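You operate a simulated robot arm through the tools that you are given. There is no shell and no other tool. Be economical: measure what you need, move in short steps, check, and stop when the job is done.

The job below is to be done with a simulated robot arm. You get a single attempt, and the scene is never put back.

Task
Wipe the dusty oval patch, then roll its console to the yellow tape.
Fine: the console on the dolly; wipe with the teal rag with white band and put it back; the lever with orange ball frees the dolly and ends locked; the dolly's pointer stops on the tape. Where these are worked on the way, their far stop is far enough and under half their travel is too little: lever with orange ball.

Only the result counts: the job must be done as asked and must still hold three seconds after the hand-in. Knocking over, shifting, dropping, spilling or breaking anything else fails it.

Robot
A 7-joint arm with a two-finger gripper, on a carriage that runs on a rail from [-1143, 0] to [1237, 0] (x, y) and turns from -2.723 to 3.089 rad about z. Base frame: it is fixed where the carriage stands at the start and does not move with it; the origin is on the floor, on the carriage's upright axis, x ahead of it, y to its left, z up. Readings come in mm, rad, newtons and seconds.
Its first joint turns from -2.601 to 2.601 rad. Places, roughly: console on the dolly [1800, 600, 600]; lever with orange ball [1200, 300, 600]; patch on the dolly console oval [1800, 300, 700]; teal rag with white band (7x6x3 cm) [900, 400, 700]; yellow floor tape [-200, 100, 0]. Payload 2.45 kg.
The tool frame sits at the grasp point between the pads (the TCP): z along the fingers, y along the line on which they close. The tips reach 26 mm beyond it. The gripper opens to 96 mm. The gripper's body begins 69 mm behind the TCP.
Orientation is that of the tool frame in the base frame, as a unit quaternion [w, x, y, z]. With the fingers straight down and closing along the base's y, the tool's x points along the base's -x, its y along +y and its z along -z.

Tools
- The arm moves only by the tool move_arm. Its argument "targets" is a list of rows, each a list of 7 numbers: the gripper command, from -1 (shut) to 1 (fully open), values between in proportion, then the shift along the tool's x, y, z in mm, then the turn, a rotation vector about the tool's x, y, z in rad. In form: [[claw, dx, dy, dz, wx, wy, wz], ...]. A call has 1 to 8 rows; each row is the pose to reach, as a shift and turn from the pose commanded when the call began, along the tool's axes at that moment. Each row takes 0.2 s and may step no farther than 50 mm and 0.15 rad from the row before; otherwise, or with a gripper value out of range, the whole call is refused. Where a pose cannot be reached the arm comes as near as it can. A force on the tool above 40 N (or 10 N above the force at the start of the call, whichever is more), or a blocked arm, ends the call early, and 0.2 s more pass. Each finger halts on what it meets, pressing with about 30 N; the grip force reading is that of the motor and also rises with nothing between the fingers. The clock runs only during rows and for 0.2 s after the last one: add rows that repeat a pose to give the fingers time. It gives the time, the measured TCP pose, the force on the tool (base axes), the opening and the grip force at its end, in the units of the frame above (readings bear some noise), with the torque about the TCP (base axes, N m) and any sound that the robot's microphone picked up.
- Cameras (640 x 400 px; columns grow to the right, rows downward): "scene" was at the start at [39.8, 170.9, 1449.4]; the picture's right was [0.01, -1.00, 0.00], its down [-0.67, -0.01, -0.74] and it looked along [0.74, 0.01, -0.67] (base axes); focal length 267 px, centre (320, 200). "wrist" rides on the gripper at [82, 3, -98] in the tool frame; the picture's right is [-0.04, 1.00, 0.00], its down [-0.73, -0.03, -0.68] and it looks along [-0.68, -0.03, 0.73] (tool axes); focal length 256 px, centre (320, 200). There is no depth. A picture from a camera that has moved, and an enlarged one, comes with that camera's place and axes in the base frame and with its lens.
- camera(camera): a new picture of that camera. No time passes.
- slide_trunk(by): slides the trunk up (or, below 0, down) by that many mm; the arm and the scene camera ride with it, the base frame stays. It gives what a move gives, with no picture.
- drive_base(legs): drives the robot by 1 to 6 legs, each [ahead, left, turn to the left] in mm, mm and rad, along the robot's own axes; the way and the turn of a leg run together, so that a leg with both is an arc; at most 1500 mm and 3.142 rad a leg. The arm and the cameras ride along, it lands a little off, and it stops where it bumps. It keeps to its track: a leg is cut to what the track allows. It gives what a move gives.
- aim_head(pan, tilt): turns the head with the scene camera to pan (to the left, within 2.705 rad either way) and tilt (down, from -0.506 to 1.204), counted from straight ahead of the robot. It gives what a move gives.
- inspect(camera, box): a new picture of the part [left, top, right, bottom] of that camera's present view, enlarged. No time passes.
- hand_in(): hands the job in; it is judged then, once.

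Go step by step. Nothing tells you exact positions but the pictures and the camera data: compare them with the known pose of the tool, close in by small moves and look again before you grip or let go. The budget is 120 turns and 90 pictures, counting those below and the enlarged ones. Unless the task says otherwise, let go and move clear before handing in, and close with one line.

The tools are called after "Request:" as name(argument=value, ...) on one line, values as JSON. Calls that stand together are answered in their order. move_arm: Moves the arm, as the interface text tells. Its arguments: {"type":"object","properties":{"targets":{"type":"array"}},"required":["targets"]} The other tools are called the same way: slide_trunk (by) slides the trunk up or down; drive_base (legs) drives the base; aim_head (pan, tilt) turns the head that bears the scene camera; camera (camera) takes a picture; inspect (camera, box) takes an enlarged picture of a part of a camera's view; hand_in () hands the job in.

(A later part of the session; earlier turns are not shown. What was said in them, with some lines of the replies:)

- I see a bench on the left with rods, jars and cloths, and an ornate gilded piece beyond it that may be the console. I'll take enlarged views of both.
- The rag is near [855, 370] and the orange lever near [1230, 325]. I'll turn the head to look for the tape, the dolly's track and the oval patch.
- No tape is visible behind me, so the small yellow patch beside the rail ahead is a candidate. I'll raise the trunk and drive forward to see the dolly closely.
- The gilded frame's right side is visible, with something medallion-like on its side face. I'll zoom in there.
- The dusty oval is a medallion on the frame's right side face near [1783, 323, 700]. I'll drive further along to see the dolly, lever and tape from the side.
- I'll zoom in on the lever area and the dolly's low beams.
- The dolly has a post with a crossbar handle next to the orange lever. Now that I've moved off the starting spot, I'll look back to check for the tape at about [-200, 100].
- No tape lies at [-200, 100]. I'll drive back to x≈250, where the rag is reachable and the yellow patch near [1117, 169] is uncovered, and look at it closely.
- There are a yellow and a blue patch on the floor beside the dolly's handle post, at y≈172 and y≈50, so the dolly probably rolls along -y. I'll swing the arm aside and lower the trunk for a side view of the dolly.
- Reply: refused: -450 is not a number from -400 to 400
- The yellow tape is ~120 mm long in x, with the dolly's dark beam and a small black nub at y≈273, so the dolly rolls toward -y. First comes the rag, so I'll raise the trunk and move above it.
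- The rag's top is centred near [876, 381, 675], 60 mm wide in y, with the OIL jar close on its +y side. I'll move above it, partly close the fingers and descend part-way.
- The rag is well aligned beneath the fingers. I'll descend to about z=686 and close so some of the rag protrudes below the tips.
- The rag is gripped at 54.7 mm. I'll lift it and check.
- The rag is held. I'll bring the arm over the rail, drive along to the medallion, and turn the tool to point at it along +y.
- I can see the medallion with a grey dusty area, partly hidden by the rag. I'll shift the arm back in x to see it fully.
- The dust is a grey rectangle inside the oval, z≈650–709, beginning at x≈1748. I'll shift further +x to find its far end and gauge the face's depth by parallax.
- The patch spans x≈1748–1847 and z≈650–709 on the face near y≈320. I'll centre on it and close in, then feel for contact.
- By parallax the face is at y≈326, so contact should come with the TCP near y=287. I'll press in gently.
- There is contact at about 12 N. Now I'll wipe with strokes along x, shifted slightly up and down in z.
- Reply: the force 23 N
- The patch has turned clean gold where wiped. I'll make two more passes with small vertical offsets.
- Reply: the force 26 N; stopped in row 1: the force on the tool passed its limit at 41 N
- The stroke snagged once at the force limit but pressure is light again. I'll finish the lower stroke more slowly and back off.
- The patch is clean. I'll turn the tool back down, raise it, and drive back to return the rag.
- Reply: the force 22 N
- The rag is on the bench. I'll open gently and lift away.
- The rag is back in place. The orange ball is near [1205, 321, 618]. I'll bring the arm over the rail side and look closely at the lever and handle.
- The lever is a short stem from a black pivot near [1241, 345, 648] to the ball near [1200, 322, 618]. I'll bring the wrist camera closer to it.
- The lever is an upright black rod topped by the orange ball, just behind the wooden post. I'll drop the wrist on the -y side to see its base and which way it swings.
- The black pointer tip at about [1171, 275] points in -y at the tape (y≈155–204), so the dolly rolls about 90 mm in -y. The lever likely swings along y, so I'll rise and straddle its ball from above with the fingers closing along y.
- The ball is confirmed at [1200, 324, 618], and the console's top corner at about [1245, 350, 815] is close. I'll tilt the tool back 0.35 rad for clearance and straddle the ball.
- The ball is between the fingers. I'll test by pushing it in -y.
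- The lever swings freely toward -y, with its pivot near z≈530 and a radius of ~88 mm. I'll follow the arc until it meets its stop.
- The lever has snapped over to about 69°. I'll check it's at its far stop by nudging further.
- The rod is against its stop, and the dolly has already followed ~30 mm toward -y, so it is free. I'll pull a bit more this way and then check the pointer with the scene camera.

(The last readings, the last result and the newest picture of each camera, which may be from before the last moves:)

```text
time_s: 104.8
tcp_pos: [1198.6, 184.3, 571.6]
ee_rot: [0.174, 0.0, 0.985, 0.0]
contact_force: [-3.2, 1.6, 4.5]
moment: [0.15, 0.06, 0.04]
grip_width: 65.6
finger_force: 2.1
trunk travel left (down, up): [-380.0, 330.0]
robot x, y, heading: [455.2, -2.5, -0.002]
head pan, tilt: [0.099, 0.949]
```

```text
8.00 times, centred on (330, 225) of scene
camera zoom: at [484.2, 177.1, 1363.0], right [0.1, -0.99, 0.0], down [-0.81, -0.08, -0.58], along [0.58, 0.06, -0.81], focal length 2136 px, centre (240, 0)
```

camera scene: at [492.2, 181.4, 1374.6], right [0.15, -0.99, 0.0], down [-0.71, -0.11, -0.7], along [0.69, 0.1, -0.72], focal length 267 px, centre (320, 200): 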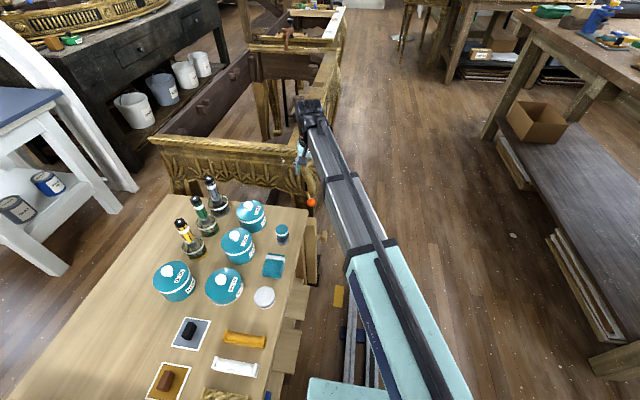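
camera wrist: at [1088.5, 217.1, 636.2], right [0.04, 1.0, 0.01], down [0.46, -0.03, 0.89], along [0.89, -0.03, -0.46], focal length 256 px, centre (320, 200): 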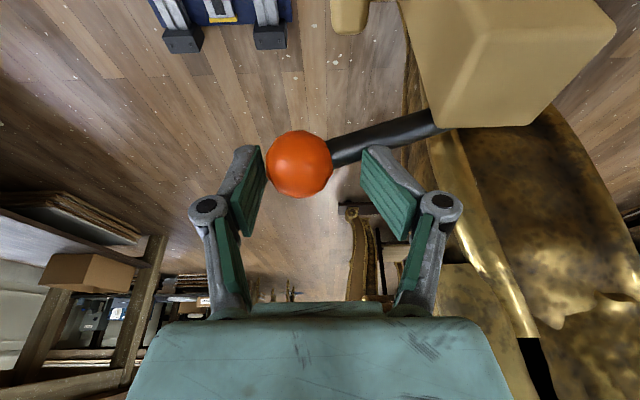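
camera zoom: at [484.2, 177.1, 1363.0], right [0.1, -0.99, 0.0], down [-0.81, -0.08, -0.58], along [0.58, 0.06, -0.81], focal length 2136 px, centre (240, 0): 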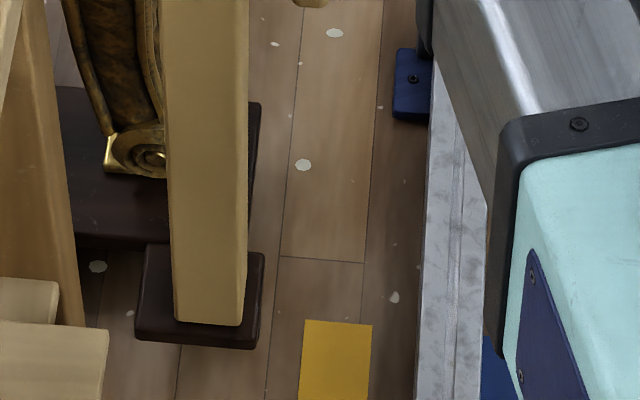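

The dolly has moved about 60 mm and its foot edge is at y≈233, but I can't make out the pointer tip from here. I'll lift off the lever, back away, and look down with the wrist camera turned toward the post.

Request:
move_arm(targets=[[0.4, -9, 3, -25, 0, 0, 0], [0.6, -22, 3, -60, 0, 0, 0], [0.6, -32, -15, -90, 0, 0.1, 0], [0.6, -32, -55, -90, 0, 0.23, 0], [0.6, -32, -100, -90, 0, 0.35, 0]])

Request:
move_arm(targets=[[0.6, 0, -5, 0, 0, 0, -0.14], [0.6, 0, -10, 0, 0, 0, -0.28], [0.6, 0, -15, 0, 0, 0, -0.42], [0.6, 0, -20, 0, 0, 0, -0.56], [0.6, 0, -25, 0, 0, 0, -0.7], [0.6, 0, -30, 0, 0, 0, -0.84], [0.6, 0, -35, 0, 0, 0, -0.98], [0.6, 0, -40, 0, 0, 0, -1.12]])

Request:
move_arm(targets=[[0.6, 0, 0, 0, 0, 0, -0.15], [0.6, 0, 0, 0, 0, 0, -0.3], [0.6, 0, 0, 0, 0, 0, -0.45]])

Request:
slide_trunk(by=-100)

Request:
camera(camera="wrist")

```text
time_s: 106.0
tcp_pos: [1198.3, 83.4, 666.8]
ee_rot: [-0.001, -0.001, 1.0, 0.001]
contact_force: [0.4, 0.4, 0.0]
moment: [-0.04, 0.02, -0.01]
grip_width: 76.9
finger_force: 0.0
trunk travel left (down, up): [-380.0, 330.0]
robot x, y, heading: [456.1, 0.1, -0.001]
head pan, tilt: [0.099, 0.949]
```

```text
time_s: 107.8
tcp_pos: [1198.5, 45.1, 668.5]
ee_rot: [-0.002, -0.532, 0.847, 0.0]
contact_force: [0.4, -0.6, 0.3]
moment: [0.01, 0.0, -0.01]
grip_width: 76.7
finger_force: 0.0
trunk travel left (down, up): [-380.0, 330.0]
robot x, y, heading: [455.3, -1.4, -0.001]
head pan, tilt: [0.099, 0.949]
```

```text
time_s: 108.6
tcp_pos: [1199.1, 44.1, 666.3]
ee_rot: [0.001, 0.708, -0.706, 0.0]
contact_force: [0.2, 0.3, -0.1]
moment: [0.02, 0.0, 0.02]
grip_width: 77.2
finger_force: 0.1
trunk travel left (down, up): [-380.0, 330.0]
robot x, y, heading: [455.5, 1.2, -0.004]
head pan, tilt: [0.099, 0.949]
```

```text
time_s: 110.0
tcp_pos: [1199.4, 44.5, 566.5]
ee_rot: [-0.001, -0.707, 0.707, 0.0]
contact_force: [0.2, -0.2, -0.2]
moment: [-0.01, 0.0, -0.01]
grip_width: 76.8
finger_force: 0.0
trunk travel left (down, up): [-280.0, 430.0]
robot x, y, heading: [456.1, -0.6, 0.001]
head pan, tilt: [0.099, 0.949]
```

```text
19 pictures are left
camera wrist: at [1195.0, -36.8, 666.1], right [-1.0, 0.04, 0.0], down [0.03, 0.73, 0.68], along [0.03, 0.68, -0.73], focal length 256 px, centre (320, 200)
```

wrist: 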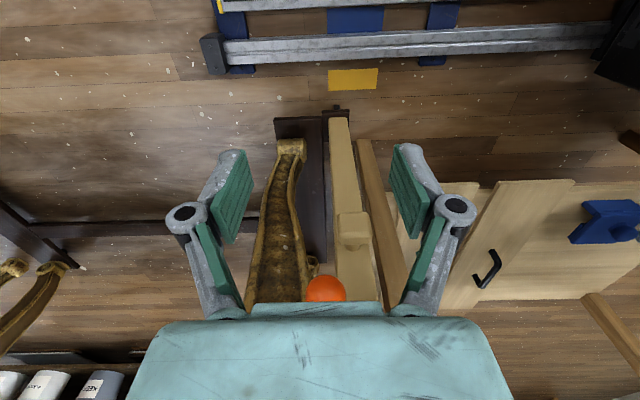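

Request:
inspect(camera="wrist", box=[260, 50, 420, 150])

```text
4.00 times, centred on (340, 100) of wrist
camera zoom: at [1195.0, -36.8, 666.1], right [-1.0, 0.04, 0.0], down [0.03, 0.73, 0.68], along [0.03, 0.68, -0.73], focal length 1024 px, centre (240, 600)
```

zoom: 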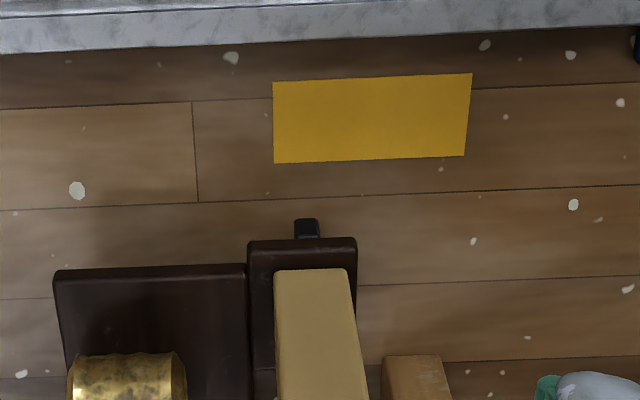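

The black pointer tip is at about y=220 and the tape's centre is at y≈182, so 38 mm remain. I'll turn the tool horizontal along +y to grip the T-handle knob near [1165, 208, 460] from the front.

Request:
move_arm(targets=[[0.6, 0, 5, 13, 0, -0.15, 0], [0.6, 0, 9, 26, 0, -0.3, 0], [0.6, 0, 13, 39, 0, -0.45, 0], [0.6, 0, 17, 52, 0, -0.6, 0], [0.6, 0, 21, 65, 0, -0.75, 0], [0.6, 0, 25, 78, 0, -0.9, 0], [0.6, 0, 29, 92, 0, -1.05, 0], [0.6, 0, 34, 106, 0, -1.2, 0]])

Request:
move_arm(targets=[[0.6, 0, 0, 0, 0, -0.125, 0], [0.6, 0, 0, 0, 0, -0.25, 0], [0.6, 0, 0, 0, 0, -0.371, 0]])

Request:
camera(camera="wrist")

```text
time_s: 111.8
tcp_pos: [1165.2, 43.9, 461.0]
ee_rot: [0.4, -0.583, 0.583, 0.4]
contact_force: [-1.0, 0.0, 1.3]
moment: [0.03, 0.01, -0.04]
grip_width: 76.6
finger_force: 0.0
trunk travel left (down, up): [-280.0, 430.0]
robot x, y, heading: [458.2, 1.8, -0.006]
head pan, tilt: [0.099, 0.949]
```

```text
time_s: 112.6
tcp_pos: [1165.5, 44.3, 461.0]
ee_rot: [0.5, -0.5, 0.5, 0.5]
contact_force: [0.5, -0.1, 0.2]
moment: [-0.01, 0.0, -0.03]
grip_width: 77.3
finger_force: 0.1
trunk travel left (down, up): [-280.0, 430.0]
robot x, y, heading: [457.0, 3.4, -0.0]
head pan, tilt: [0.099, 0.949]
```

```text
17 pictures are left
camera wrist: at [1161.3, -53.9, 380.6], right [-1.0, 0.0, 0.04], down [0.03, -0.68, 0.73], along [0.03, 0.73, 0.68], focal length 256 px, centre (320, 200)
```

wrist: 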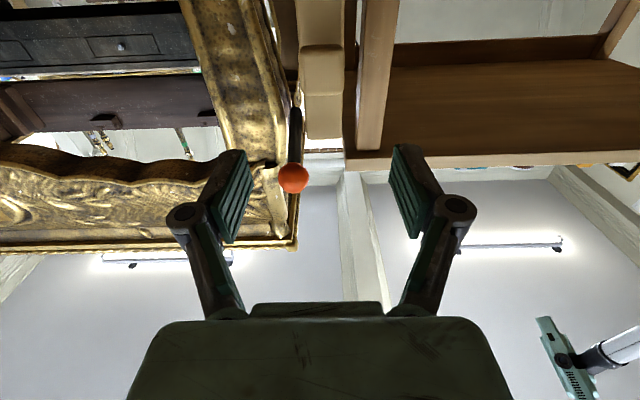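

Request:
move_arm(targets=[[0.4, 2, 0, 40, 0, 0, 0], [0.4, 5, 0, 85, 0, 0, 0], [0.4, 5, 0, 120, 0, 0, 0], [0.4, 5, 0, 140, 0, 0, 0]])

Request:
camera(camera="wrist")

```text
time_s: 113.6
tcp_pos: [1165.1, 185.5, 455.8]
ee_rot: [0.5, -0.5, 0.5, 0.5]
contact_force: [0.1, -0.2, 0.0]
moment: [0.03, -0.02, 0.02]
grip_width: 67.5
finger_force: 0.0
trunk travel left (down, up): [-280.0, 430.0]
robot x, y, heading: [457.5, -1.1, -0.002]
head pan, tilt: [0.099, 0.949]
```

```text
16 pictures are left
camera wrist: at [1162.0, 86.7, 375.5], right [-1.0, 0.0, 0.04], down [0.03, -0.68, 0.73], along [0.03, 0.73, 0.68], focal length 256 px, centre (320, 200)
```

wrist: 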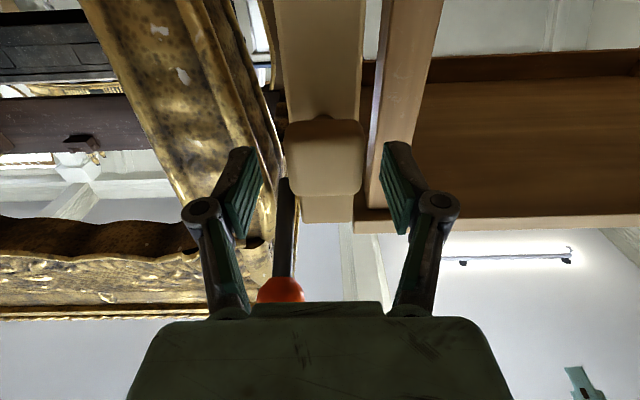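

The knob sits between the fingers. I'll move in a little and grip it.

Request:
move_arm(targets=[[0.4, 2, 0, 8, 0, 0, 0], [0.4, 3, 1, 14, 0, 0, 0], [0, 3, 1, 14, 0, 0, 0], [-0.4, 3, 1, 14, 0, 0, 0], [-0.7, 3, 1, 14, 0, 0, 0]])

```text
time_s: 114.8
tcp_pos: [1164.0, 198.3, 452.1]
ee_rot: [0.5, -0.5, 0.5, 0.5]
contact_force: [-11.9, -4.1, -4.5]
moment: [0.28, -0.17, 0.19]
grip_width: 41.1
finger_force: 44.8
trunk travel left (down, up): [-280.0, 430.0]
robot x, y, heading: [456.7, -1.1, -0.002]
head pan, tilt: [0.099, 0.949]
```

Gripped at 41 mm. I'll pull the dolly 38 mm in -y, slowly.

Request:
move_arm(targets=[[-0.7, 0, 1, -3, 0, 0, 0], [-0.7, 0, 1, -9, 0, 0, 0], [-0.7, 0, 1, -15, 0, 0, 0], [-0.7, 0, 1, -21, 0, 0, 0], [-0.7, 0, 1, -27, 0, 0, 0], [-0.7, 0, 1, -33, 0, 0, 0], [-0.7, 0, 1, -37, 0, 0, 0], [-0.7, 0, 1, -38, 0, 0, 0]])

Request:
inspect(camera="scene", box=[300, 180, 370, 250])

```text
time_s: 116.6
tcp_pos: [1163.6, 160.8, 452.6]
ee_rot: [0.499, -0.5, 0.501, 0.5]
contact_force: [0.6, 4.7, 0.2]
moment: [-0.44, 0.0, -0.03]
grip_width: 41.6
finger_force: 45.5
trunk travel left (down, up): [-280.0, 430.0]
robot x, y, heading: [458.0, 4.1, 0.0]
head pan, tilt: [0.099, 0.949]
```

```text
5.71 times, centred on (335, 215) of scene
camera zoom: at [484.8, 177.3, 1263.0], right [0.1, -0.99, 0.0], down [-0.81, -0.08, -0.58], along [0.58, 0.06, -0.81], focal length 1526 px, centre (234, 114)
```

zoom: 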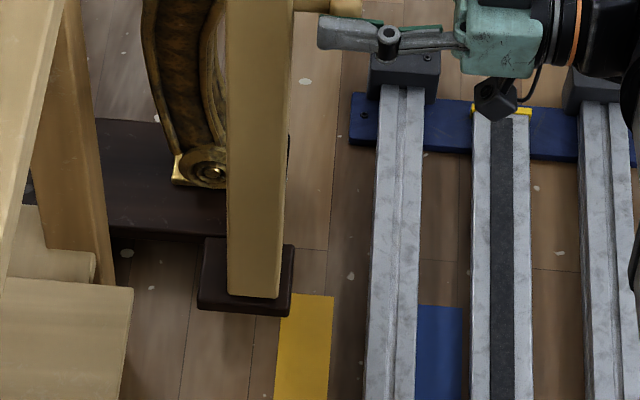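

The foot edge is at y≈196, so the tip is at ≈186 against a tape centre of ≈180. I'll pull 6 mm more and release gently.

Request:
move_arm(targets=[[-0.7, 0, 0, -3, 0, 0, 0], [-0.7, 0, 0, -6, 0, 0, 0], [-0.7, 0, 0, -6, 0, 0, 0], [-0.3, 0, 0, -6, 0, 0, 0], [0.1, 0, 0, -6, 0, 0, 0], [0.5, 0, 0, -6, 0, 0, 0], [0.5, 0, 0, -6, 0, 0, 0]])

Request:
move_arm(targets=[[0.5, 0, 0, -40, 0, 0, 0], [0.5, 0, 0, -85, 0, 0, 0], [0.5, 0, 0, -130, 0, 0, 0]])

Request:
camera(camera="wrist")

```text
time_s: 118.2
tcp_pos: [1162.6, 154.9, 452.3]
ee_rot: [0.5, -0.5, 0.501, 0.5]
contact_force: [0.0, -0.3, 0.8]
moment: [0.01, 0.02, -0.01]
grip_width: 71.8
finger_force: 0.1
trunk travel left (down, up): [-280.0, 430.0]
robot x, y, heading: [457.0, -0.1, 0.001]
head pan, tilt: [0.099, 0.949]
```

```text
time_s: 119.0
tcp_pos: [1163.9, 24.1, 454.1]
ee_rot: [0.499, -0.5, 0.5, 0.5]
contact_force: [0.0, 0.8, 0.0]
moment: [0.03, 0.0, -0.01]
grip_width: 72.0
finger_force: 0.1
trunk travel left (down, up): [-280.0, 430.0]
robot x, y, heading: [458.7, 3.5, -0.002]
head pan, tilt: [0.099, 0.949]
```

```text
14 pictures are left
camera wrist: at [1159.0, -74.7, 372.8], right [-1.0, 0.0, 0.04], down [0.03, -0.68, 0.73], along [0.03, 0.73, 0.68], focal length 256 px, centre (320, 200)
```

wrist: 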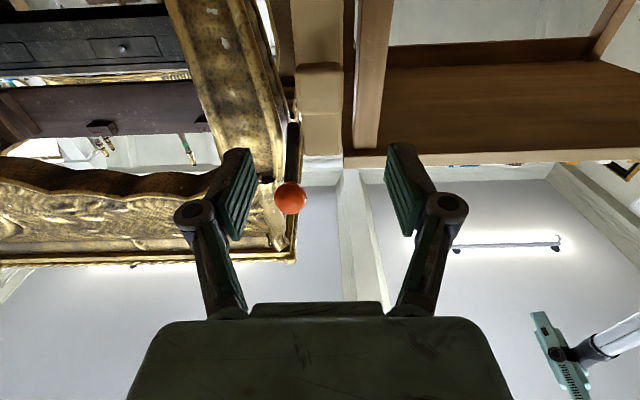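

The ball is now at about [1199, 129, 558]. I'll grip it from the front with fingers closing along x, the lever's own axis, and swing it back up.

Request:
move_arm(targets=[[0.35, -35, -12, 0, 0, 0, 0], [0.35, -70, -24, 0, 0, 0, 0], [0.35, -104, -35, 10, 0, 0, 0], [0.35, -104, -35, 40, 0, 0, 0], [0.35, -104, -35, 65, 0, 0, 0]])

Request:
camera(camera="wrist")

```text
time_s: 120.2
tcp_pos: [1197.8, 91.7, 557.5]
ee_rot: [0.5, -0.499, 0.501, 0.5]
contact_force: [0.1, 0.1, 0.8]
moment: [-0.02, -0.01, 0.02]
grip_width: 64.9
finger_force: 0.2
trunk travel left (down, up): [-280.0, 430.0]
robot x, y, heading: [456.0, -1.6, -0.002]
head pan, tilt: [0.099, 0.949]
```

```text
13 pictures are left
camera wrist: at [1193.5, -8.4, 476.8], right [-1.0, 0.0, 0.04], down [0.03, -0.68, 0.73], along [0.03, 0.73, 0.68], focal length 256 px, centre (320, 200)
```

wrist: 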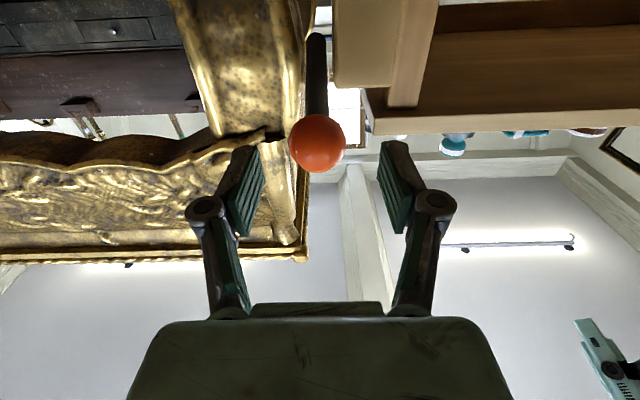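

Request:
move_arm(targets=[[0.35, -2, -2, 15, 0, 0, 0], [0.35, -2, -2, 30, 0, 0, 0], [0, -2, -2, 30, 0, 0, 0], [-0.4, -2, -2, 30, 0, 0, 0], [-0.7, -2, -2, 30, 0, 0, 0]])

```text
time_s: 121.4
tcp_pos: [1198.4, 119.7, 559.1]
ee_rot: [0.499, -0.5, 0.501, 0.5]
contact_force: [-5.1, -2.0, 0.1]
moment: [0.01, 0.02, 0.02]
grip_width: 34.3
finger_force: 45.0
trunk travel left (down, up): [-280.0, 430.0]
robot x, y, heading: [454.1, 1.0, 0.005]
head pan, tilt: [0.099, 0.949]
```

The ball is gripped. I'll swing it up along its arc toward upright.

Request:
move_arm(targets=[[-0.4, -6, 0, 2.7, 0, 0, 0], [-0.4, -11.7, 0, 5.7, 0, 0, 0], [-0.4, -18.5, 0, 10, 0, 0, 0], [-0.4, -25, 0, 15, 0, 0, 0], [-0.4, -31, 0, 20.5, 0, 0, 0], [-0.4, -36.4, 0, 26.4, 0, 0, 0], [-0.4, -41.3, 0, 33, 0, 0, 0], [-0.4, -45.7, 0, 39.7, 0, 0, 0]])

Request:
camera(camera="wrist")

```text
time_s: 123.2
tcp_pos: [1199.6, 159.1, 602.4]
ee_rot: [0.498, -0.501, 0.502, 0.499]
contact_force: [-19.7, -0.8, -16.7]
moment: [-1.19, 0.06, 0.01]
grip_width: 34.2
finger_force: 45.1
trunk travel left (down, up): [-280.0, 430.0]
robot x, y, heading: [457.3, 1.8, -0.001]
head pan, tilt: [0.099, 0.949]
```

```text
12 pictures are left
camera wrist: at [1195.6, 61.6, 522.7], right [-1.0, 0.0, 0.04], down [0.03, -0.67, 0.74], along [0.03, 0.74, 0.67], focal length 256 px, centre (320, 200)
```

wrist: 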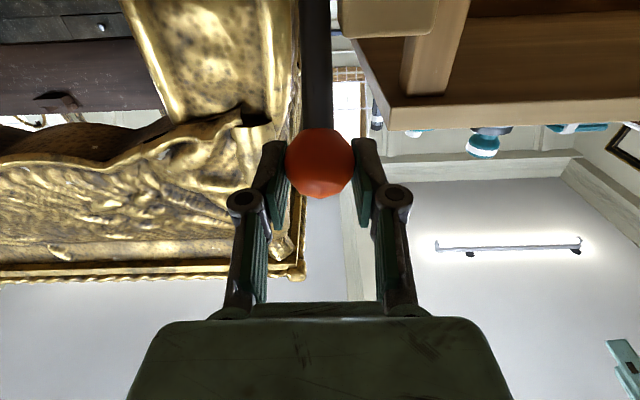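

There's a downward strain, so my arc runs slightly high. I'll ease down, release and retreat, then push the ball with closed fingertips.

Request:
move_arm(targets=[[-0.4, 4, 1, 2, 0, 0, 0], [0, 4, 1, 2, 0, 0, 0], [0.2, 4, 1, 2, 0, 0, 0], [0.2, 4, 1, -15, 0, 0, 0], [0.2, 4, 1, -45, 0, 0, 0]])

Request:
camera(camera="wrist")

```text
time_s: 124.4
tcp_pos: [1198.1, 115.1, 600.3]
ee_rot: [0.499, -0.5, 0.5, 0.5]
contact_force: [0.2, 0.5, 0.7]
moment: [-0.01, 0.03, -0.01]
grip_width: 57.2
finger_force: 0.0
trunk travel left (down, up): [-280.0, 430.0]
robot x, y, heading: [451.4, -0.1, -0.004]
head pan, tilt: [0.099, 0.949]
```

```text
11 pictures are left
camera wrist: at [1194.8, 16.2, 520.1], right [-1.0, 0.0, 0.04], down [0.03, -0.68, 0.73], along [0.03, 0.73, 0.68], focal length 256 px, centre (320, 200)
```

wrist: 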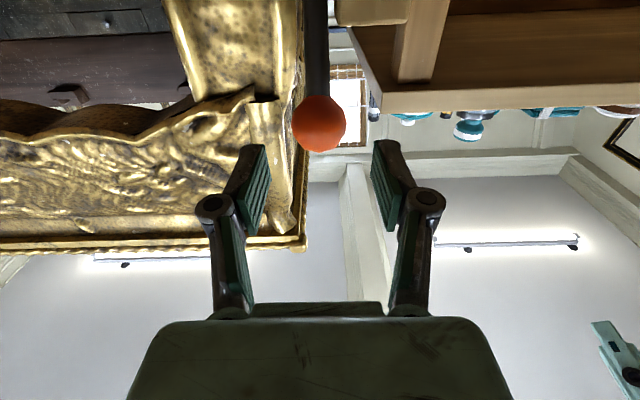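

The ball stays at about [1199, 171, 597]. I'll close the fingers and push it the rest of the way in +y.

Request:
move_arm(targets=[[-0.4, 0, 0, 0, 0, 0, 0], [-1, 0, 0, 5, 0, 0, 0], [-1, -2, 0, 15, 0, 0, 0], [-1, -6, 0, 25, 0, 0, 0], [-1, -10, 0, 35, 0, 0, 0], [-1, -14, 0, 43, 0, 0, 0], [-1, -16, 0, 51, 0, 0, 0], [-1, -17, 0, 57, 0, 0, 0]])

Request:
camera(camera="wrist")

```text
time_s: 126.2
tcp_pos: [1199.6, 171.4, 618.4]
ee_rot: [0.5, -0.499, 0.501, 0.5]
contact_force: [-0.6, -0.2, 0.3]
moment: [0.01, 0.02, -0.02]
grip_width: 0.0
finger_force: 28.1
trunk travel left (down, up): [-280.0, 430.0]
robot x, y, heading: [454.7, 0.2, -0.002]
head pan, tilt: [0.099, 0.949]
```

```text
10 pictures are left
camera wrist: at [1195.2, 73.0, 537.2], right [-1.0, 0.0, 0.04], down [0.03, -0.68, 0.73], along [0.03, 0.73, 0.68], focal length 256 px, centre (320, 200)
```

wrist: 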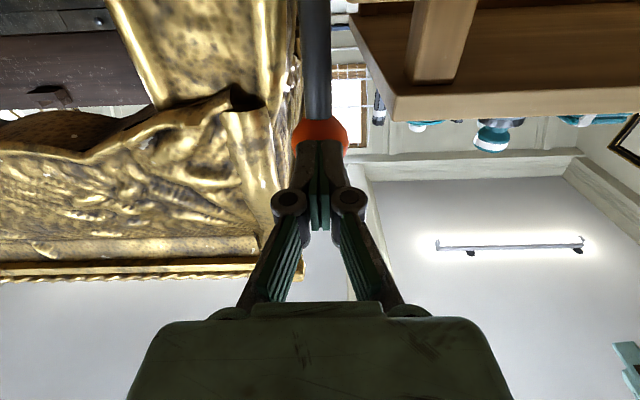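

Request:
move_arm(targets=[[-1, 0, 0, 4, 0, 0, 0], [-1, 0, 0, 8, 0, 0, 0], [-1, 0, 0, 11, 0, 0, 0]])

```text
time_s: 127.0
tcp_pos: [1198.2, 182.3, 616.0]
ee_rot: [0.499, -0.5, 0.501, 0.5]
contact_force: [-0.3, 0.5, 0.6]
moment: [-0.03, 0.0, 0.02]
grip_width: 0.3
finger_force: 28.4
trunk travel left (down, up): [-280.0, 430.0]
robot x, y, heading: [455.9, -1.6, 0.003]
head pan, tilt: [0.099, 0.949]
```

Request:
inspect(camera="scene", box=[290, 120, 380, 250])

```text
3.08 times, centred on (335, 185) of scene
camera zoom: at [484.7, 177.0, 1263.0], right [0.1, -0.99, 0.0], down [-0.81, -0.08, -0.58], along [0.58, 0.06, -0.81], focal length 821 px, centre (274, 246)
```

zoom: 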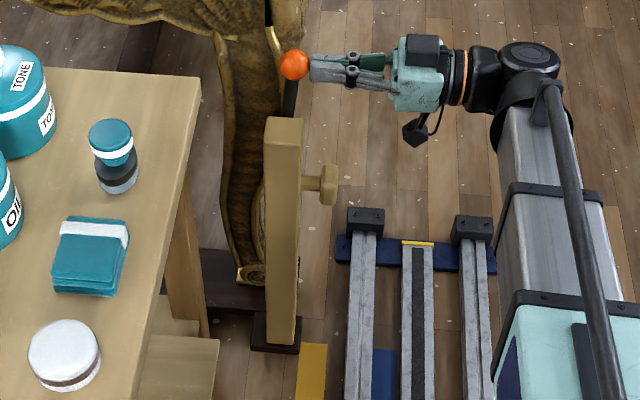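

The lever is nearly upright, ball at y≈229, with the fingertips just short of it. I'll push gently further to its stop.

Request:
move_arm(targets=[[-1, 0, 0, 3, 0, 0, 0], [-1, 0, 0, 6, 0, 0, 0], [-1, 0, 0, 9, 0, 0, 0], [-1, 0, 0, 11, 0, 0, 0]])

Request:
inspect(camera="scene", box=[290, 120, 380, 250])

```text
time_s: 128.0
tcp_pos: [1198.5, 190.8, 616.8]
ee_rot: [0.5, -0.5, 0.5, 0.5]
contact_force: [-5.1, -16.5, -0.3]
moment: [0.01, -0.04, 0.14]
grip_width: 5.9
finger_force: 28.7
trunk travel left (down, up): [-280.0, 430.0]
robot x, y, heading: [458.5, 3.8, -0.002]
head pan, tilt: [0.099, 0.949]
```

```text
3.08 times, centred on (335, 185) of scene
camera zoom: at [484.7, 176.2, 1263.1], right [0.1, -1.0, 0.0], down [-0.81, -0.08, -0.58], along [0.58, 0.06, -0.81], focal length 821 px, centre (274, 246)
```

zoom: 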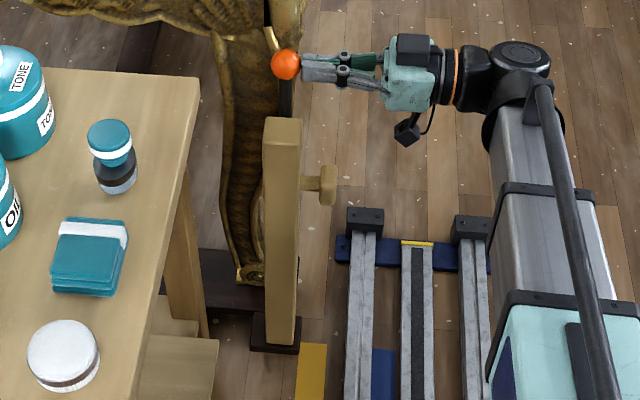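

The ball now meets its stop with 16 N and the dolly holds still, so it is locked. I'll retreat and turn the tool down to verify the pointer on the tape.

Request:
move_arm(targets=[[-1, 0, 0, -30, 0, 0, 0], [-1, 0, 0, -75, 0, 0, 0], [-1, 0, 0, -120, 0, 0, 0], [-1, 0, 0, -140, 0, 0, 0]])

Request:
move_arm(targets=[[-1, -5, 0, 0, 0, 0.15, 0], [-1, -10, 0, 0, 0, 0.3, 0], [-1, -15, 0, 0, 0, 0.45, 0], [-1, -20, 0, 0, 0, 0.6, 0], [-1, -25, 0, 0, 0, 0.75, 0], [-1, -30, 0, 0, 0, 0.9, 0], [-1, -30, 0, 0, 0, 1.05, 0], [-1, -30, 0, 0, 0, 1.2, 0]])

Request:
move_arm(targets=[[-1, 0, 0, 0, 0, 0.125, 0], [-1, 0, 0, 0, 0, 0.25, 0], [-1, 0, 0, 0, 0, 0.371, 0]])

Request:
inspect(camera="wrist", box=[240, 30, 420, 142])

```text
time_s: 129.0
tcp_pos: [1200.0, 53.6, 619.1]
ee_rot: [0.5, -0.5, 0.501, 0.5]
contact_force: [-0.7, -0.3, 0.3]
moment: [-0.01, 0.03, 0.01]
grip_width: 0.4
finger_force: 28.4
trunk travel left (down, up): [-280.0, 430.0]
robot x, y, heading: [454.6, 0.8, -0.003]
head pan, tilt: [0.099, 0.949]
```

```text
time_s: 130.8
tcp_pos: [1198.2, 54.1, 648.2]
ee_rot: [0.129, -0.694, 0.696, 0.13]
contact_force: [-0.6, 0.7, -0.2]
moment: [0.0, -0.02, 0.01]
grip_width: 0.1
finger_force: 28.2
trunk travel left (down, up): [-280.0, 430.0]
robot x, y, heading: [457.6, 1.5, 0.0]
head pan, tilt: [0.099, 0.949]
```

```text
time_s: 131.6
tcp_pos: [1198.9, 53.1, 648.3]
ee_rot: [0.003, 0.708, -0.707, 0.0]
contact_force: [1.0, -0.3, -0.2]
moment: [0.02, 0.01, 0.0]
grip_width: 0.1
finger_force: 28.0
trunk travel left (down, up): [-280.0, 430.0]
robot x, y, heading: [456.2, 0.6, 0.002]
head pan, tilt: [0.099, 0.949]
```

```text
3.56 times, centred on (330, 86) of wrist
camera zoom: at [1194.9, -28.0, 747.4], right [-1.0, 0.04, 0.0], down [0.03, 0.74, 0.68], along [0.03, 0.68, -0.74], focal length 910 px, centre (284, 605)
```

zoom: 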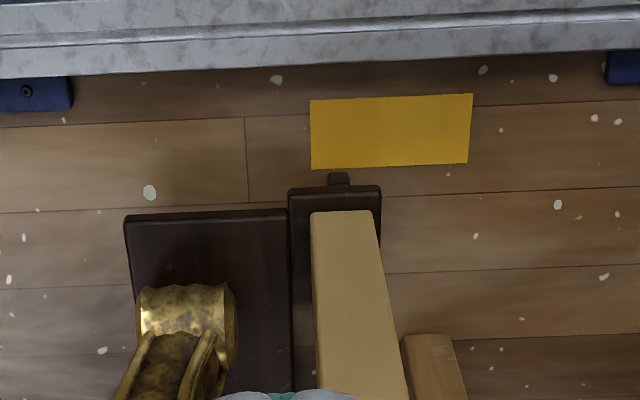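

The pointer tip was pushed back and now sits only just on the tape's edge, about 19 mm from centre. I'll redo it: unlock as before, pull ~26 mm more, and lock again. First I'll rise and turn the tool.

Request:
slide_trunk(by=130)

Request:
move_arm(targets=[[0.25, -10, 0, 0, 0, 0, 0.15], [0.25, -20, 0, 0, 0, 0, 0.3], [0.25, -30, 0, 0, 0, 0, 0.45], [0.25, -45, 0, 0, 0, 0, 0.6], [0.25, -60, 0, 0, 0, 0, 0.75], [0.25, -75, 0, 0, 0, 0, 0.9], [0.25, -90, 0, 0, 0, 0, 1.05], [0.25, -105, 0, 0, 0, 0, 1.2]])

Request:
move_arm(targets=[[0.25, 0, 0, 0, 0, 0, 0.125], [0.25, 0, 0, 0, 0, 0, 0.25], [0.25, 0, 0, 0, 0, 0, 0.374]])

Request:
move_arm(targets=[[0.25, 0, 25, 0, 0, -0.12, 0], [0.25, 0, 50, 0, 0, -0.24, 0], [0.25, 0, 76, 0, 0, -0.35, 0]])

Request:
camera(camera="wrist")

```text
time_s: 133.1
tcp_pos: [1197.7, 54.1, 779.2]
ee_rot: [0.0, -0.707, 0.707, 0.0]
contact_force: [-0.6, 0.2, 0.6]
moment: [-0.04, 0.01, -0.02]
grip_width: 0.0
finger_force: 28.0
trunk travel left (down, up): [-410.0, 300.0]
robot x, y, heading: [454.4, -3.8, -0.0]
head pan, tilt: [0.099, 0.949]
```

```text
time_s: 134.9
tcp_pos: [1199.8, 158.0, 778.1]
ee_rot: [0.0, -0.183, 0.983, 0.0]
contact_force: [-0.1, -1.2, -0.2]
moment: [0.01, 0.01, -0.01]
grip_width: 60.0
finger_force: 0.1
trunk travel left (down, up): [-410.0, 300.0]
robot x, y, heading: [454.4, 4.0, -0.002]
head pan, tilt: [0.099, 0.949]
```

```text
time_s: 135.7
tcp_pos: [1197.4, 158.0, 777.6]
ee_rot: [0.001, 0.002, 1.0, -0.001]
contact_force: [1.2, -0.1, -0.5]
moment: [0.01, 0.0, 0.02]
grip_width: 60.0
finger_force: 0.1
trunk travel left (down, up): [-410.0, 300.0]
robot x, y, heading: [457.6, 1.9, -0.0]
head pan, tilt: [0.099, 0.949]
```

```text
time_s: 136.5
tcp_pos: [1199.8, 234.8, 778.5]
ee_rot: [0.174, 0.002, 0.985, -0.001]
contact_force: [-0.4, -0.1, 0.3]
moment: [0.0, -0.05, 0.03]
grip_width: 59.8
finger_force: 0.0
trunk travel left (down, up): [-410.0, 300.0]
robot x, y, heading: [455.9, -0.1, -0.002]
head pan, tilt: [0.099, 0.949]
```

```text
6 pictures are left
camera wrist: at [1088.5, 238.2, 843.2], right [0.04, 1.0, 0.01], down [0.46, -0.03, 0.89], along [0.89, -0.03, -0.46], focal length 256 px, centre (320, 200)
```

wrist: 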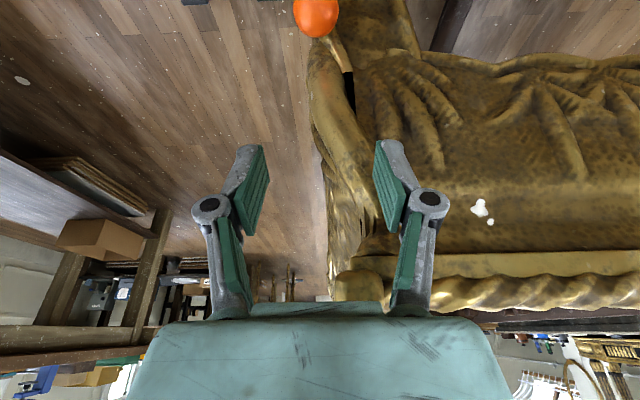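

The ball is at y≈233. I'll descend and repeat the same unlocking motion.

Request:
move_arm(targets=[[0.25, 14, 0, 37, 0, 0, 0], [0.25, 27, -1, 75, 0, 0, 0], [0.25, 38, -2, 105, 0, 0, 0], [0.25, 51, -2, 139, 0, 0, 0]])

Request:
move_arm(targets=[[0.25, 0, -10, 0, 0, 0, 0], [0.25, 0, -16, 0, 0, 0, 0], [0.25, 0, -22, 0, 0, 0, 0], [0.25, 0, -28, 0, 0, 0, 0], [0.25, 0, -34, 0, 0, 0, 0], [0.25, 0, -40, 0, 0, 0, 0]])

Request:
move_arm(targets=[[0.25, 2, -10, 5, 0, 0, 0], [0.25, 4, -20, 11, 0, 0, 0], [0.25, 5.5, -26, 15, 0, 0, 0], [0.25, 7, -32.5, 20, 0, 0, 0], [0.25, 9, -38, 25, 0, 0, 0], [0.25, 11, -43.5, 30, 0, 0, 0]])

Request:
camera(camera="wrist")

```text
time_s: 137.5
tcp_pos: [1199.1, 231.8, 628.3]
ee_rot: [0.173, 0.001, 0.985, 0.0]
contact_force: [0.9, 0.2, 0.3]
moment: [0.0, 0.03, 0.03]
grip_width: 60.0
finger_force: 0.1
trunk travel left (down, up): [-410.0, 300.0]
robot x, y, heading: [458.3, 3.0, 0.004]
head pan, tilt: [0.099, 0.949]
```

```text
time_s: 138.9
tcp_pos: [1197.9, 193.2, 628.9]
ee_rot: [0.173, 0.001, 0.985, -0.001]
contact_force: [0.0, 1.2, 0.2]
moment: [0.03, 0.0, 0.0]
grip_width: 60.2
finger_force: 0.1
trunk travel left (down, up): [-410.0, 300.0]
robot x, y, heading: [456.8, -0.5, -0.002]
head pan, tilt: [0.099, 0.949]
```

```text
time_s: 140.3
tcp_pos: [1197.7, 148.4, 597.5]
ee_rot: [0.173, 0.002, 0.985, -0.002]
contact_force: [-0.7, 0.6, -0.6]
moment: [0.01, -0.04, 0.0]
grip_width: 59.9
finger_force: 0.0
trunk travel left (down, up): [-410.0, 300.0]
robot x, y, heading: [452.7, -1.4, -0.002]
head pan, tilt: [0.099, 0.949]
```

```text
5 pictures are left
camera wrist: at [1087.2, 152.9, 663.2], right [0.04, 1.0, 0.01], down [0.46, -0.03, 0.89], along [0.89, -0.03, -0.46], focal length 256 px, centre (320, 200)
```

wrist: 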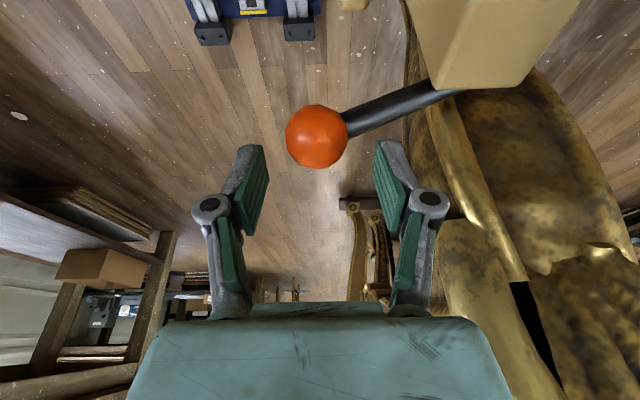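

The lever is down exactly as before. Now I'll pull with the same nudge, about 27 mm.

Request:
move_arm(targets=[[0.25, 5, 0, 12, 0, 0, 0], [0.25, 9, -6, 25, 0, 0, 0], [0.25, 9, -12, 25, 0, 0, 0], [0.25, 9, -16, 25, 0, 0, 0], [0.25, 9, -20, 25, 0, 0, 0], [0.25, 9, -24, 25, 0, 0, 0], [0.25, 9, -26, 25, 0, 0, 0]])

Request:
camera(camera="wrist")

```text
time_s: 141.9
tcp_pos: [1197.3, 122.9, 570.1]
ee_rot: [0.174, 0.002, 0.985, -0.001]
contact_force: [-2.8, 3.1, 4.9]
moment: [0.2, 0.06, 0.11]
grip_width: 66.4
finger_force: 3.0
trunk travel left (down, up): [-410.0, 300.0]
robot x, y, heading: [459.3, -2.6, 0.004]
head pan, tilt: [0.099, 0.949]
```

```text
4 pictures are left
camera wrist: at [1086.5, 126.5, 636.5], right [0.04, 1.0, 0.01], down [0.46, -0.03, 0.89], along [0.89, -0.03, -0.46], focal length 256 px, centre (320, 200)
```

wrist: 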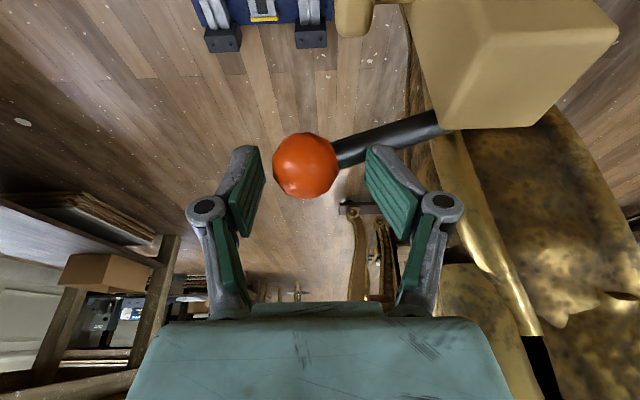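

The dolly moved ~28 mm, so the tip should be near y=166, leaving allowance for the small push-back. I'll lift off and turn the tool horizontal again to raise the lever.

Request:
move_arm(targets=[[0.4, -9, 3, -25, 0, 0, 0], [0.6, -22, 3, -60, 0, 0, 0], [0.6, -32, -15, -90, 0, 0.1, 0], [0.6, -32, -50, -90, 0, 0.23, 0], [0.6, -32, -80, -90, 0, 0.35, 0]])

Request:
move_arm(targets=[[0.35, 0, 0, 0, 0, 0, -0.14], [0.35, 0, 0, 0, 0, 0, -0.28], [0.35, 0, 0, 0, 0, 0, -0.42], [0.35, 0, 0, 0, 0, 0, -0.56], [0.35, 0, 0, 0, 0, 0, -0.7], [0.35, 0, 0, 0, 0, 0, -0.84], [0.35, 0, 0, 0, 0, 0, -0.98], [0.35, 0, 0, 0, 0, 0, -1.12]])

Request:
move_arm(targets=[[0.35, 0, 0, 0, 0, 0, -0.15], [0.35, 0, 0, 0, 0, 0, -0.3], [0.35, 0, 0, 0, 0, 0, -0.45]])

```text
time_s: 143.1
tcp_pos: [1197.1, 42.3, 667.0]
ee_rot: [-0.002, 0.001, 1.0, 0.0]
contact_force: [-1.5, 1.2, 0.4]
moment: [-0.04, 0.0, -0.02]
grip_width: 76.6
finger_force: 0.1
trunk travel left (down, up): [-410.0, 300.0]
robot x, y, heading: [459.3, -3.1, 0.003]
head pan, tilt: [0.099, 0.949]
```

```text
time_s: 144.9
tcp_pos: [1197.9, 43.0, 667.3]
ee_rot: [-0.001, -0.531, 0.847, 0.0]
contact_force: [-0.1, -0.7, 0.2]
moment: [0.0, 0.0, 0.05]
grip_width: 64.8
finger_force: 0.1
trunk travel left (down, up): [-410.0, 300.0]
robot x, y, heading: [459.0, -3.7, 0.0]
head pan, tilt: [0.099, 0.949]
```

```text
time_s: 145.7
tcp_pos: [1197.9, 43.5, 666.6]
ee_rot: [0.0, -0.706, 0.708, 0.001]
contact_force: [0.6, 0.0, -0.1]
moment: [-0.03, 0.01, 0.0]
grip_width: 64.7
finger_force: 0.0
trunk travel left (down, up): [-410.0, 300.0]
robot x, y, heading: [457.4, -1.6, -0.0]
head pan, tilt: [0.099, 0.949]
```

Request:
move_arm(targets=[[0.35, 0, 0, 13, 0, -0.15, 0], [0.35, 0, 0, 27, 0, -0.3, 0], [0.35, 0, 0, 40, 0, -0.45, 0], [0.35, 0, 0, 54, 0, -0.6, 0], [0.35, 0, 0, 67, 0, -0.75, 0], [0.35, 0, 0, 81, 0, -0.9, 0], [0.35, 0, 0, 95, 0, -1.05, 0], [0.35, 0, 0, 108, 0, -1.2, 0]])

Request:
move_arm(targets=[[0.35, 0, 0, 0, 0, -0.125, 0], [0.35, 0, 0, 0, 0, -0.25, 0], [0.35, 0, 0, 0, 0, -0.371, 0]])

Request:
camera(camera="wrist")

```text
time_s: 147.5
tcp_pos: [1197.8, 44.3, 559.1]
ee_rot: [0.402, -0.581, 0.585, 0.399]
contact_force: [-0.1, 0.1, -0.6]
moment: [-0.03, 0.02, -0.01]
grip_width: 64.6
finger_force: 0.1
trunk travel left (down, up): [-410.0, 300.0]
robot x, y, heading: [454.5, -2.4, 0.002]
head pan, tilt: [0.099, 0.949]
```

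```text
time_s: 148.3
tcp_pos: [1198.6, 42.2, 558.9]
ee_rot: [0.502, -0.498, 0.501, 0.499]
contact_force: [0.8, 0.0, 0.0]
moment: [-0.02, 0.03, 0.0]
grip_width: 64.9
finger_force: 0.2
trunk travel left (down, up): [-410.0, 300.0]
robot x, y, heading: [456.4, 0.5, 0.002]
head pan, tilt: [0.099, 0.949]
```

```text
3 pictures are left
camera wrist: at [1192.7, -55.3, 477.8], right [-1.0, 0.0, 0.04], down [0.03, -0.68, 0.73], along [0.03, 0.73, 0.68], focal length 256 px, centre (320, 200)
```

wrist: 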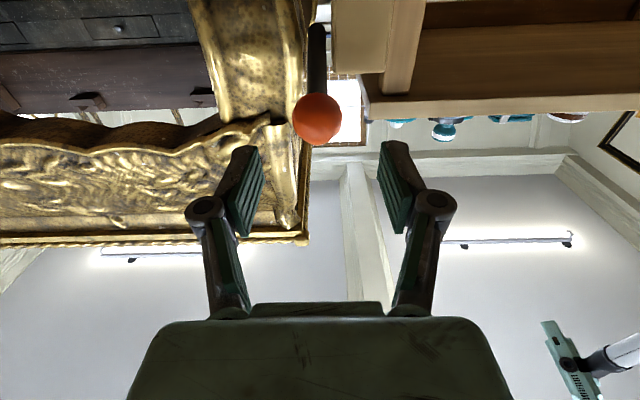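

The ball is at [1199, 117, 560]. I'll grip it and swing it up along a slightly lower arc.

Request:
move_arm(targets=[[0.35, 0, 0, 30, 0, 0, 0], [0.35, -1, -1, 50, 0, 0, 0], [0.35, -1, -1, 62, 0, 0, 0], [0, -1, -1, 62, 0, 0, 0], [-0.4, -1, -1, 62, 0, 0, 0], [-0.4, -1, -1, 62, 0, 0, 0]])

Request:
move_arm(targets=[[-0.4, -7, 0, 4, 0, 0, 0], [-0.4, -14.5, 0, 9, 0, 0, 0], [-0.4, -21, 0, 14.5, 0, 0, 0], [-0.4, -27.5, 0, 20.5, 0, 0, 0], [-0.4, -33, 0, 27, 0, 0, 0], [-0.4, -38.5, 0, 34.2, 0, 0, 0], [-0.4, -43, 0, 41.8, 0, 0, 0]])

```text
time_s: 149.7
tcp_pos: [1199.9, 105.7, 560.1]
ee_rot: [0.502, -0.498, 0.502, 0.498]
contact_force: [6.3, -2.8, 1.8]
moment: [0.05, -0.03, -0.08]
grip_width: 34.4
finger_force: 45.6
trunk travel left (down, up): [-410.0, 300.0]
robot x, y, heading: [455.3, -1.0, 0.003]
head pan, tilt: [0.099, 0.949]
```

```text
time_s: 151.3
tcp_pos: [1198.2, 146.5, 601.2]
ee_rot: [0.499, -0.499, 0.502, 0.499]
contact_force: [2.6, -1.8, -16.2]
moment: [-1.27, -0.03, -0.03]
grip_width: 34.4
finger_force: 44.9
trunk travel left (down, up): [-410.0, 300.0]
robot x, y, heading: [458.2, -1.3, 0.001]
head pan, tilt: [0.099, 0.949]
```

Request:
move_arm(targets=[[-0.4, 3, 0, 0, 0, 0, 0], [0, 3, 0, 0, 0, 0, 0], [0.2, 3, 0, 0, 0, 0, 0], [0.2, 3, 0, -15, 0, 0, 0], [0.2, 3, 0, -42, 0, 0, 0], [-0.4, 3, 0, -42, 0, 0, 0], [-1, 3, 0, -42, 0, 0, 0], [-1, 3, 0, -42, 0, 0, 0]])

Request:
move_arm(targets=[[-1, 0, 0, 8, 0, 0, 0], [-1, -2, 0, 15, 0, 0, 0], [-1, -6, 0, 25, 0, 0, 0], [-1, -10, 0, 35, 0, 0, 0], [-1, -14, 0, 43, 0, 0, 0], [-1, -16, 0, 51, 0, 0, 0], [-1, -17, 0, 57, 0, 0, 0], [-1, -17, 0, 63, 0, 0, 0]])

```text
time_s: 153.1
tcp_pos: [1198.2, 104.4, 599.9]
ee_rot: [0.5, -0.499, 0.502, 0.499]
contact_force: [0.2, -0.5, -0.1]
moment: [0.03, -0.02, 0.01]
grip_width: 0.0
finger_force: 28.7
trunk travel left (down, up): [-410.0, 300.0]
robot x, y, heading: [461.1, -0.3, 0.0]
head pan, tilt: [0.099, 0.949]
```

```text
time_s: 154.9
tcp_pos: [1198.8, 167.7, 617.7]
ee_rot: [0.501, -0.499, 0.501, 0.499]
contact_force: [-0.2, -0.2, 0.0]
moment: [0.03, 0.01, -0.04]
grip_width: 0.0
finger_force: 28.6
trunk travel left (down, up): [-410.0, 300.0]
robot x, y, heading: [453.8, -0.6, 0.001]
head pan, tilt: [0.099, 0.949]
```

Request:
move_arm(targets=[[-1, 0, 0, 3, 0, 0, 0], [-1, 0, 0, 6, 0, 0, 0], [-1, 0, 0, 8, 0, 0, 0]])

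```text
time_s: 155.7
tcp_pos: [1198.8, 176.0, 617.3]
ee_rot: [0.5, -0.499, 0.502, 0.499]
contact_force: [0.1, -0.3, -0.4]
moment: [0.02, 0.01, 0.02]
grip_width: 0.0
finger_force: 28.5
trunk travel left (down, up): [-410.0, 300.0]
robot x, y, heading: [457.4, -4.4, -0.002]
head pan, tilt: [0.099, 0.949]
```

Request:
move_arm(targets=[[-1, 0, 0, 2, 0, 0, 0], [-1, 0, 0, 4, 0, 0, 0]])

```text
time_s: 156.3
tcp_pos: [1197.8, 177.6, 616.7]
ee_rot: [0.502, -0.497, 0.502, 0.499]
contact_force: [-1.5, -19.0, 0.5]
moment: [0.05, -0.02, 0.07]
grip_width: 6.3
finger_force: 29.1
trunk travel left (down, up): [-410.0, 300.0]
robot x, y, heading: [455.3, 0.0, -0.002]
head pan, tilt: [0.099, 0.949]
```

Stop reached at 19 N, 13 mm further in -y than before, which puts the tip at y≈181. I'll retreat, turn the tool down and verify.

Request:
move_arm(targets=[[-1, 0, 0, -30, 0, 0, 0], [-1, 0, 0, -75, 0, 0, 0], [-1, 0, 0, -125, 0, 0, 0]])

Request:
move_arm(targets=[[-1, -5, 0, 0, 0, 0.15, 0], [-1, -10, 0, 0, 0, 0.3, 0], [-1, -15, 0, 0, 0, 0.45, 0], [-1, -20, 0, 0, 0, 0.6, 0], [-1, -25, 0, 0, 0, 0.75, 0], [-1, -30, 0, 0, 0, 0.9, 0], [-1, -30, 0, 0, 0, 1.05, 0], [-1, -30, 0, 0, 0, 1.2, 0]])

Request:
move_arm(targets=[[-1, 0, 0, 0, 0, 0.125, 0], [-1, 0, 0, 0, 0, 0.25, 0], [-1, 0, 0, 0, 0, 0.371, 0]])

Request:
inspect(camera="wrist", box=[240, 30, 420, 142])

```text
time_s: 157.1
tcp_pos: [1199.6, 54.5, 617.0]
ee_rot: [0.5, -0.499, 0.502, 0.499]
contact_force: [0.3, 0.2, 0.2]
moment: [0.0, 0.03, -0.02]
grip_width: 0.1
finger_force: 28.6
trunk travel left (down, up): [-410.0, 300.0]
robot x, y, heading: [455.1, -0.0, -0.0]
head pan, tilt: [0.099, 0.949]
```

```text
time_s: 158.9
tcp_pos: [1198.7, 54.8, 646.4]
ee_rot: [0.13, -0.693, 0.697, 0.13]
contact_force: [0.1, -0.4, 0.2]
moment: [0.01, -0.02, 0.04]
grip_width: 0.0
finger_force: 28.6
trunk travel left (down, up): [-410.0, 300.0]
robot x, y, heading: [458.4, 0.2, -0.003]
head pan, tilt: [0.099, 0.949]
```

```text
time_s: 159.7
tcp_pos: [1200.1, 54.4, 646.7]
ee_rot: [0.0, -0.706, 0.709, 0.0]
contact_force: [0.4, 0.1, 0.7]
moment: [0.01, 0.0, 0.01]
grip_width: 0.1
finger_force: 28.9
trunk travel left (down, up): [-410.0, 300.0]
robot x, y, heading: [455.6, 0.6, 0.001]
head pan, tilt: [0.099, 0.949]
```

```text
3.56 times, centred on (330, 86) of wrist
camera zoom: at [1194.5, -26.5, 746.4], right [-1.0, 0.04, 0.0], down [0.03, 0.74, 0.68], along [0.03, 0.68, -0.74], focal length 910 px, centre (284, 605)
```

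zoom: 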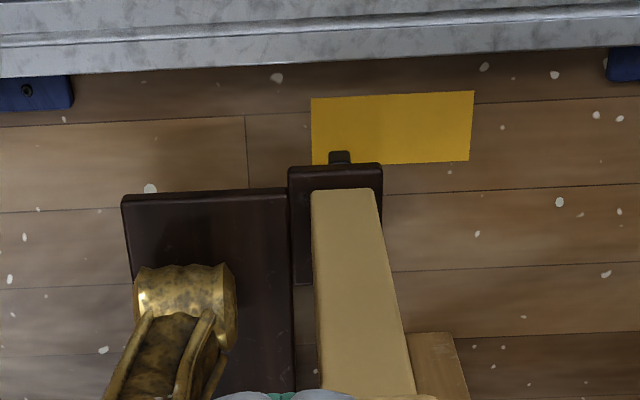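

The pointer tip is now at y≈177, in the middle of the tape (y≈152–198), and the lever is at its locked stop. One last overall check.

Request:
camera(camera="scene")

```text
1 pictures are left
camera scene: at [484.7, 176.8, 1393.0], right [0.1, -0.99, 0.0], down [-0.81, -0.08, -0.58], along [0.58, 0.06, -0.81], focal length 267 px, centre (320, 200)
```

scene: 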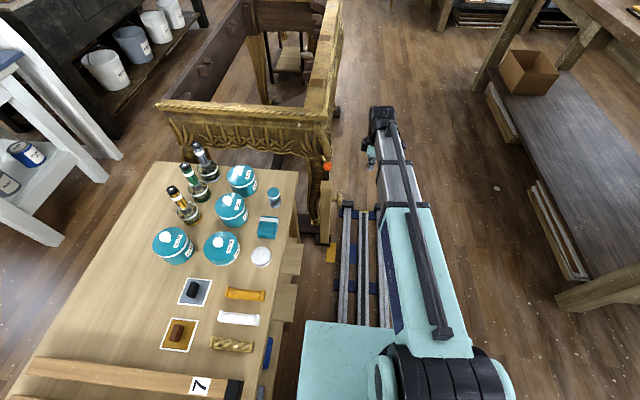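

Everything stands in order: the rag is back, the lever is upright and locked, the pointer is on the tape and the arm is clear. I'm handing in.

Request:
hand_in()

```text
The job is handed in.
```

I wiped the dusty oval patch clean and put the teal rag back where it was. The dolly is rolled so its pointer sits mid-tape, the orange-ball lever is locked at its stop, and the job is handed in.
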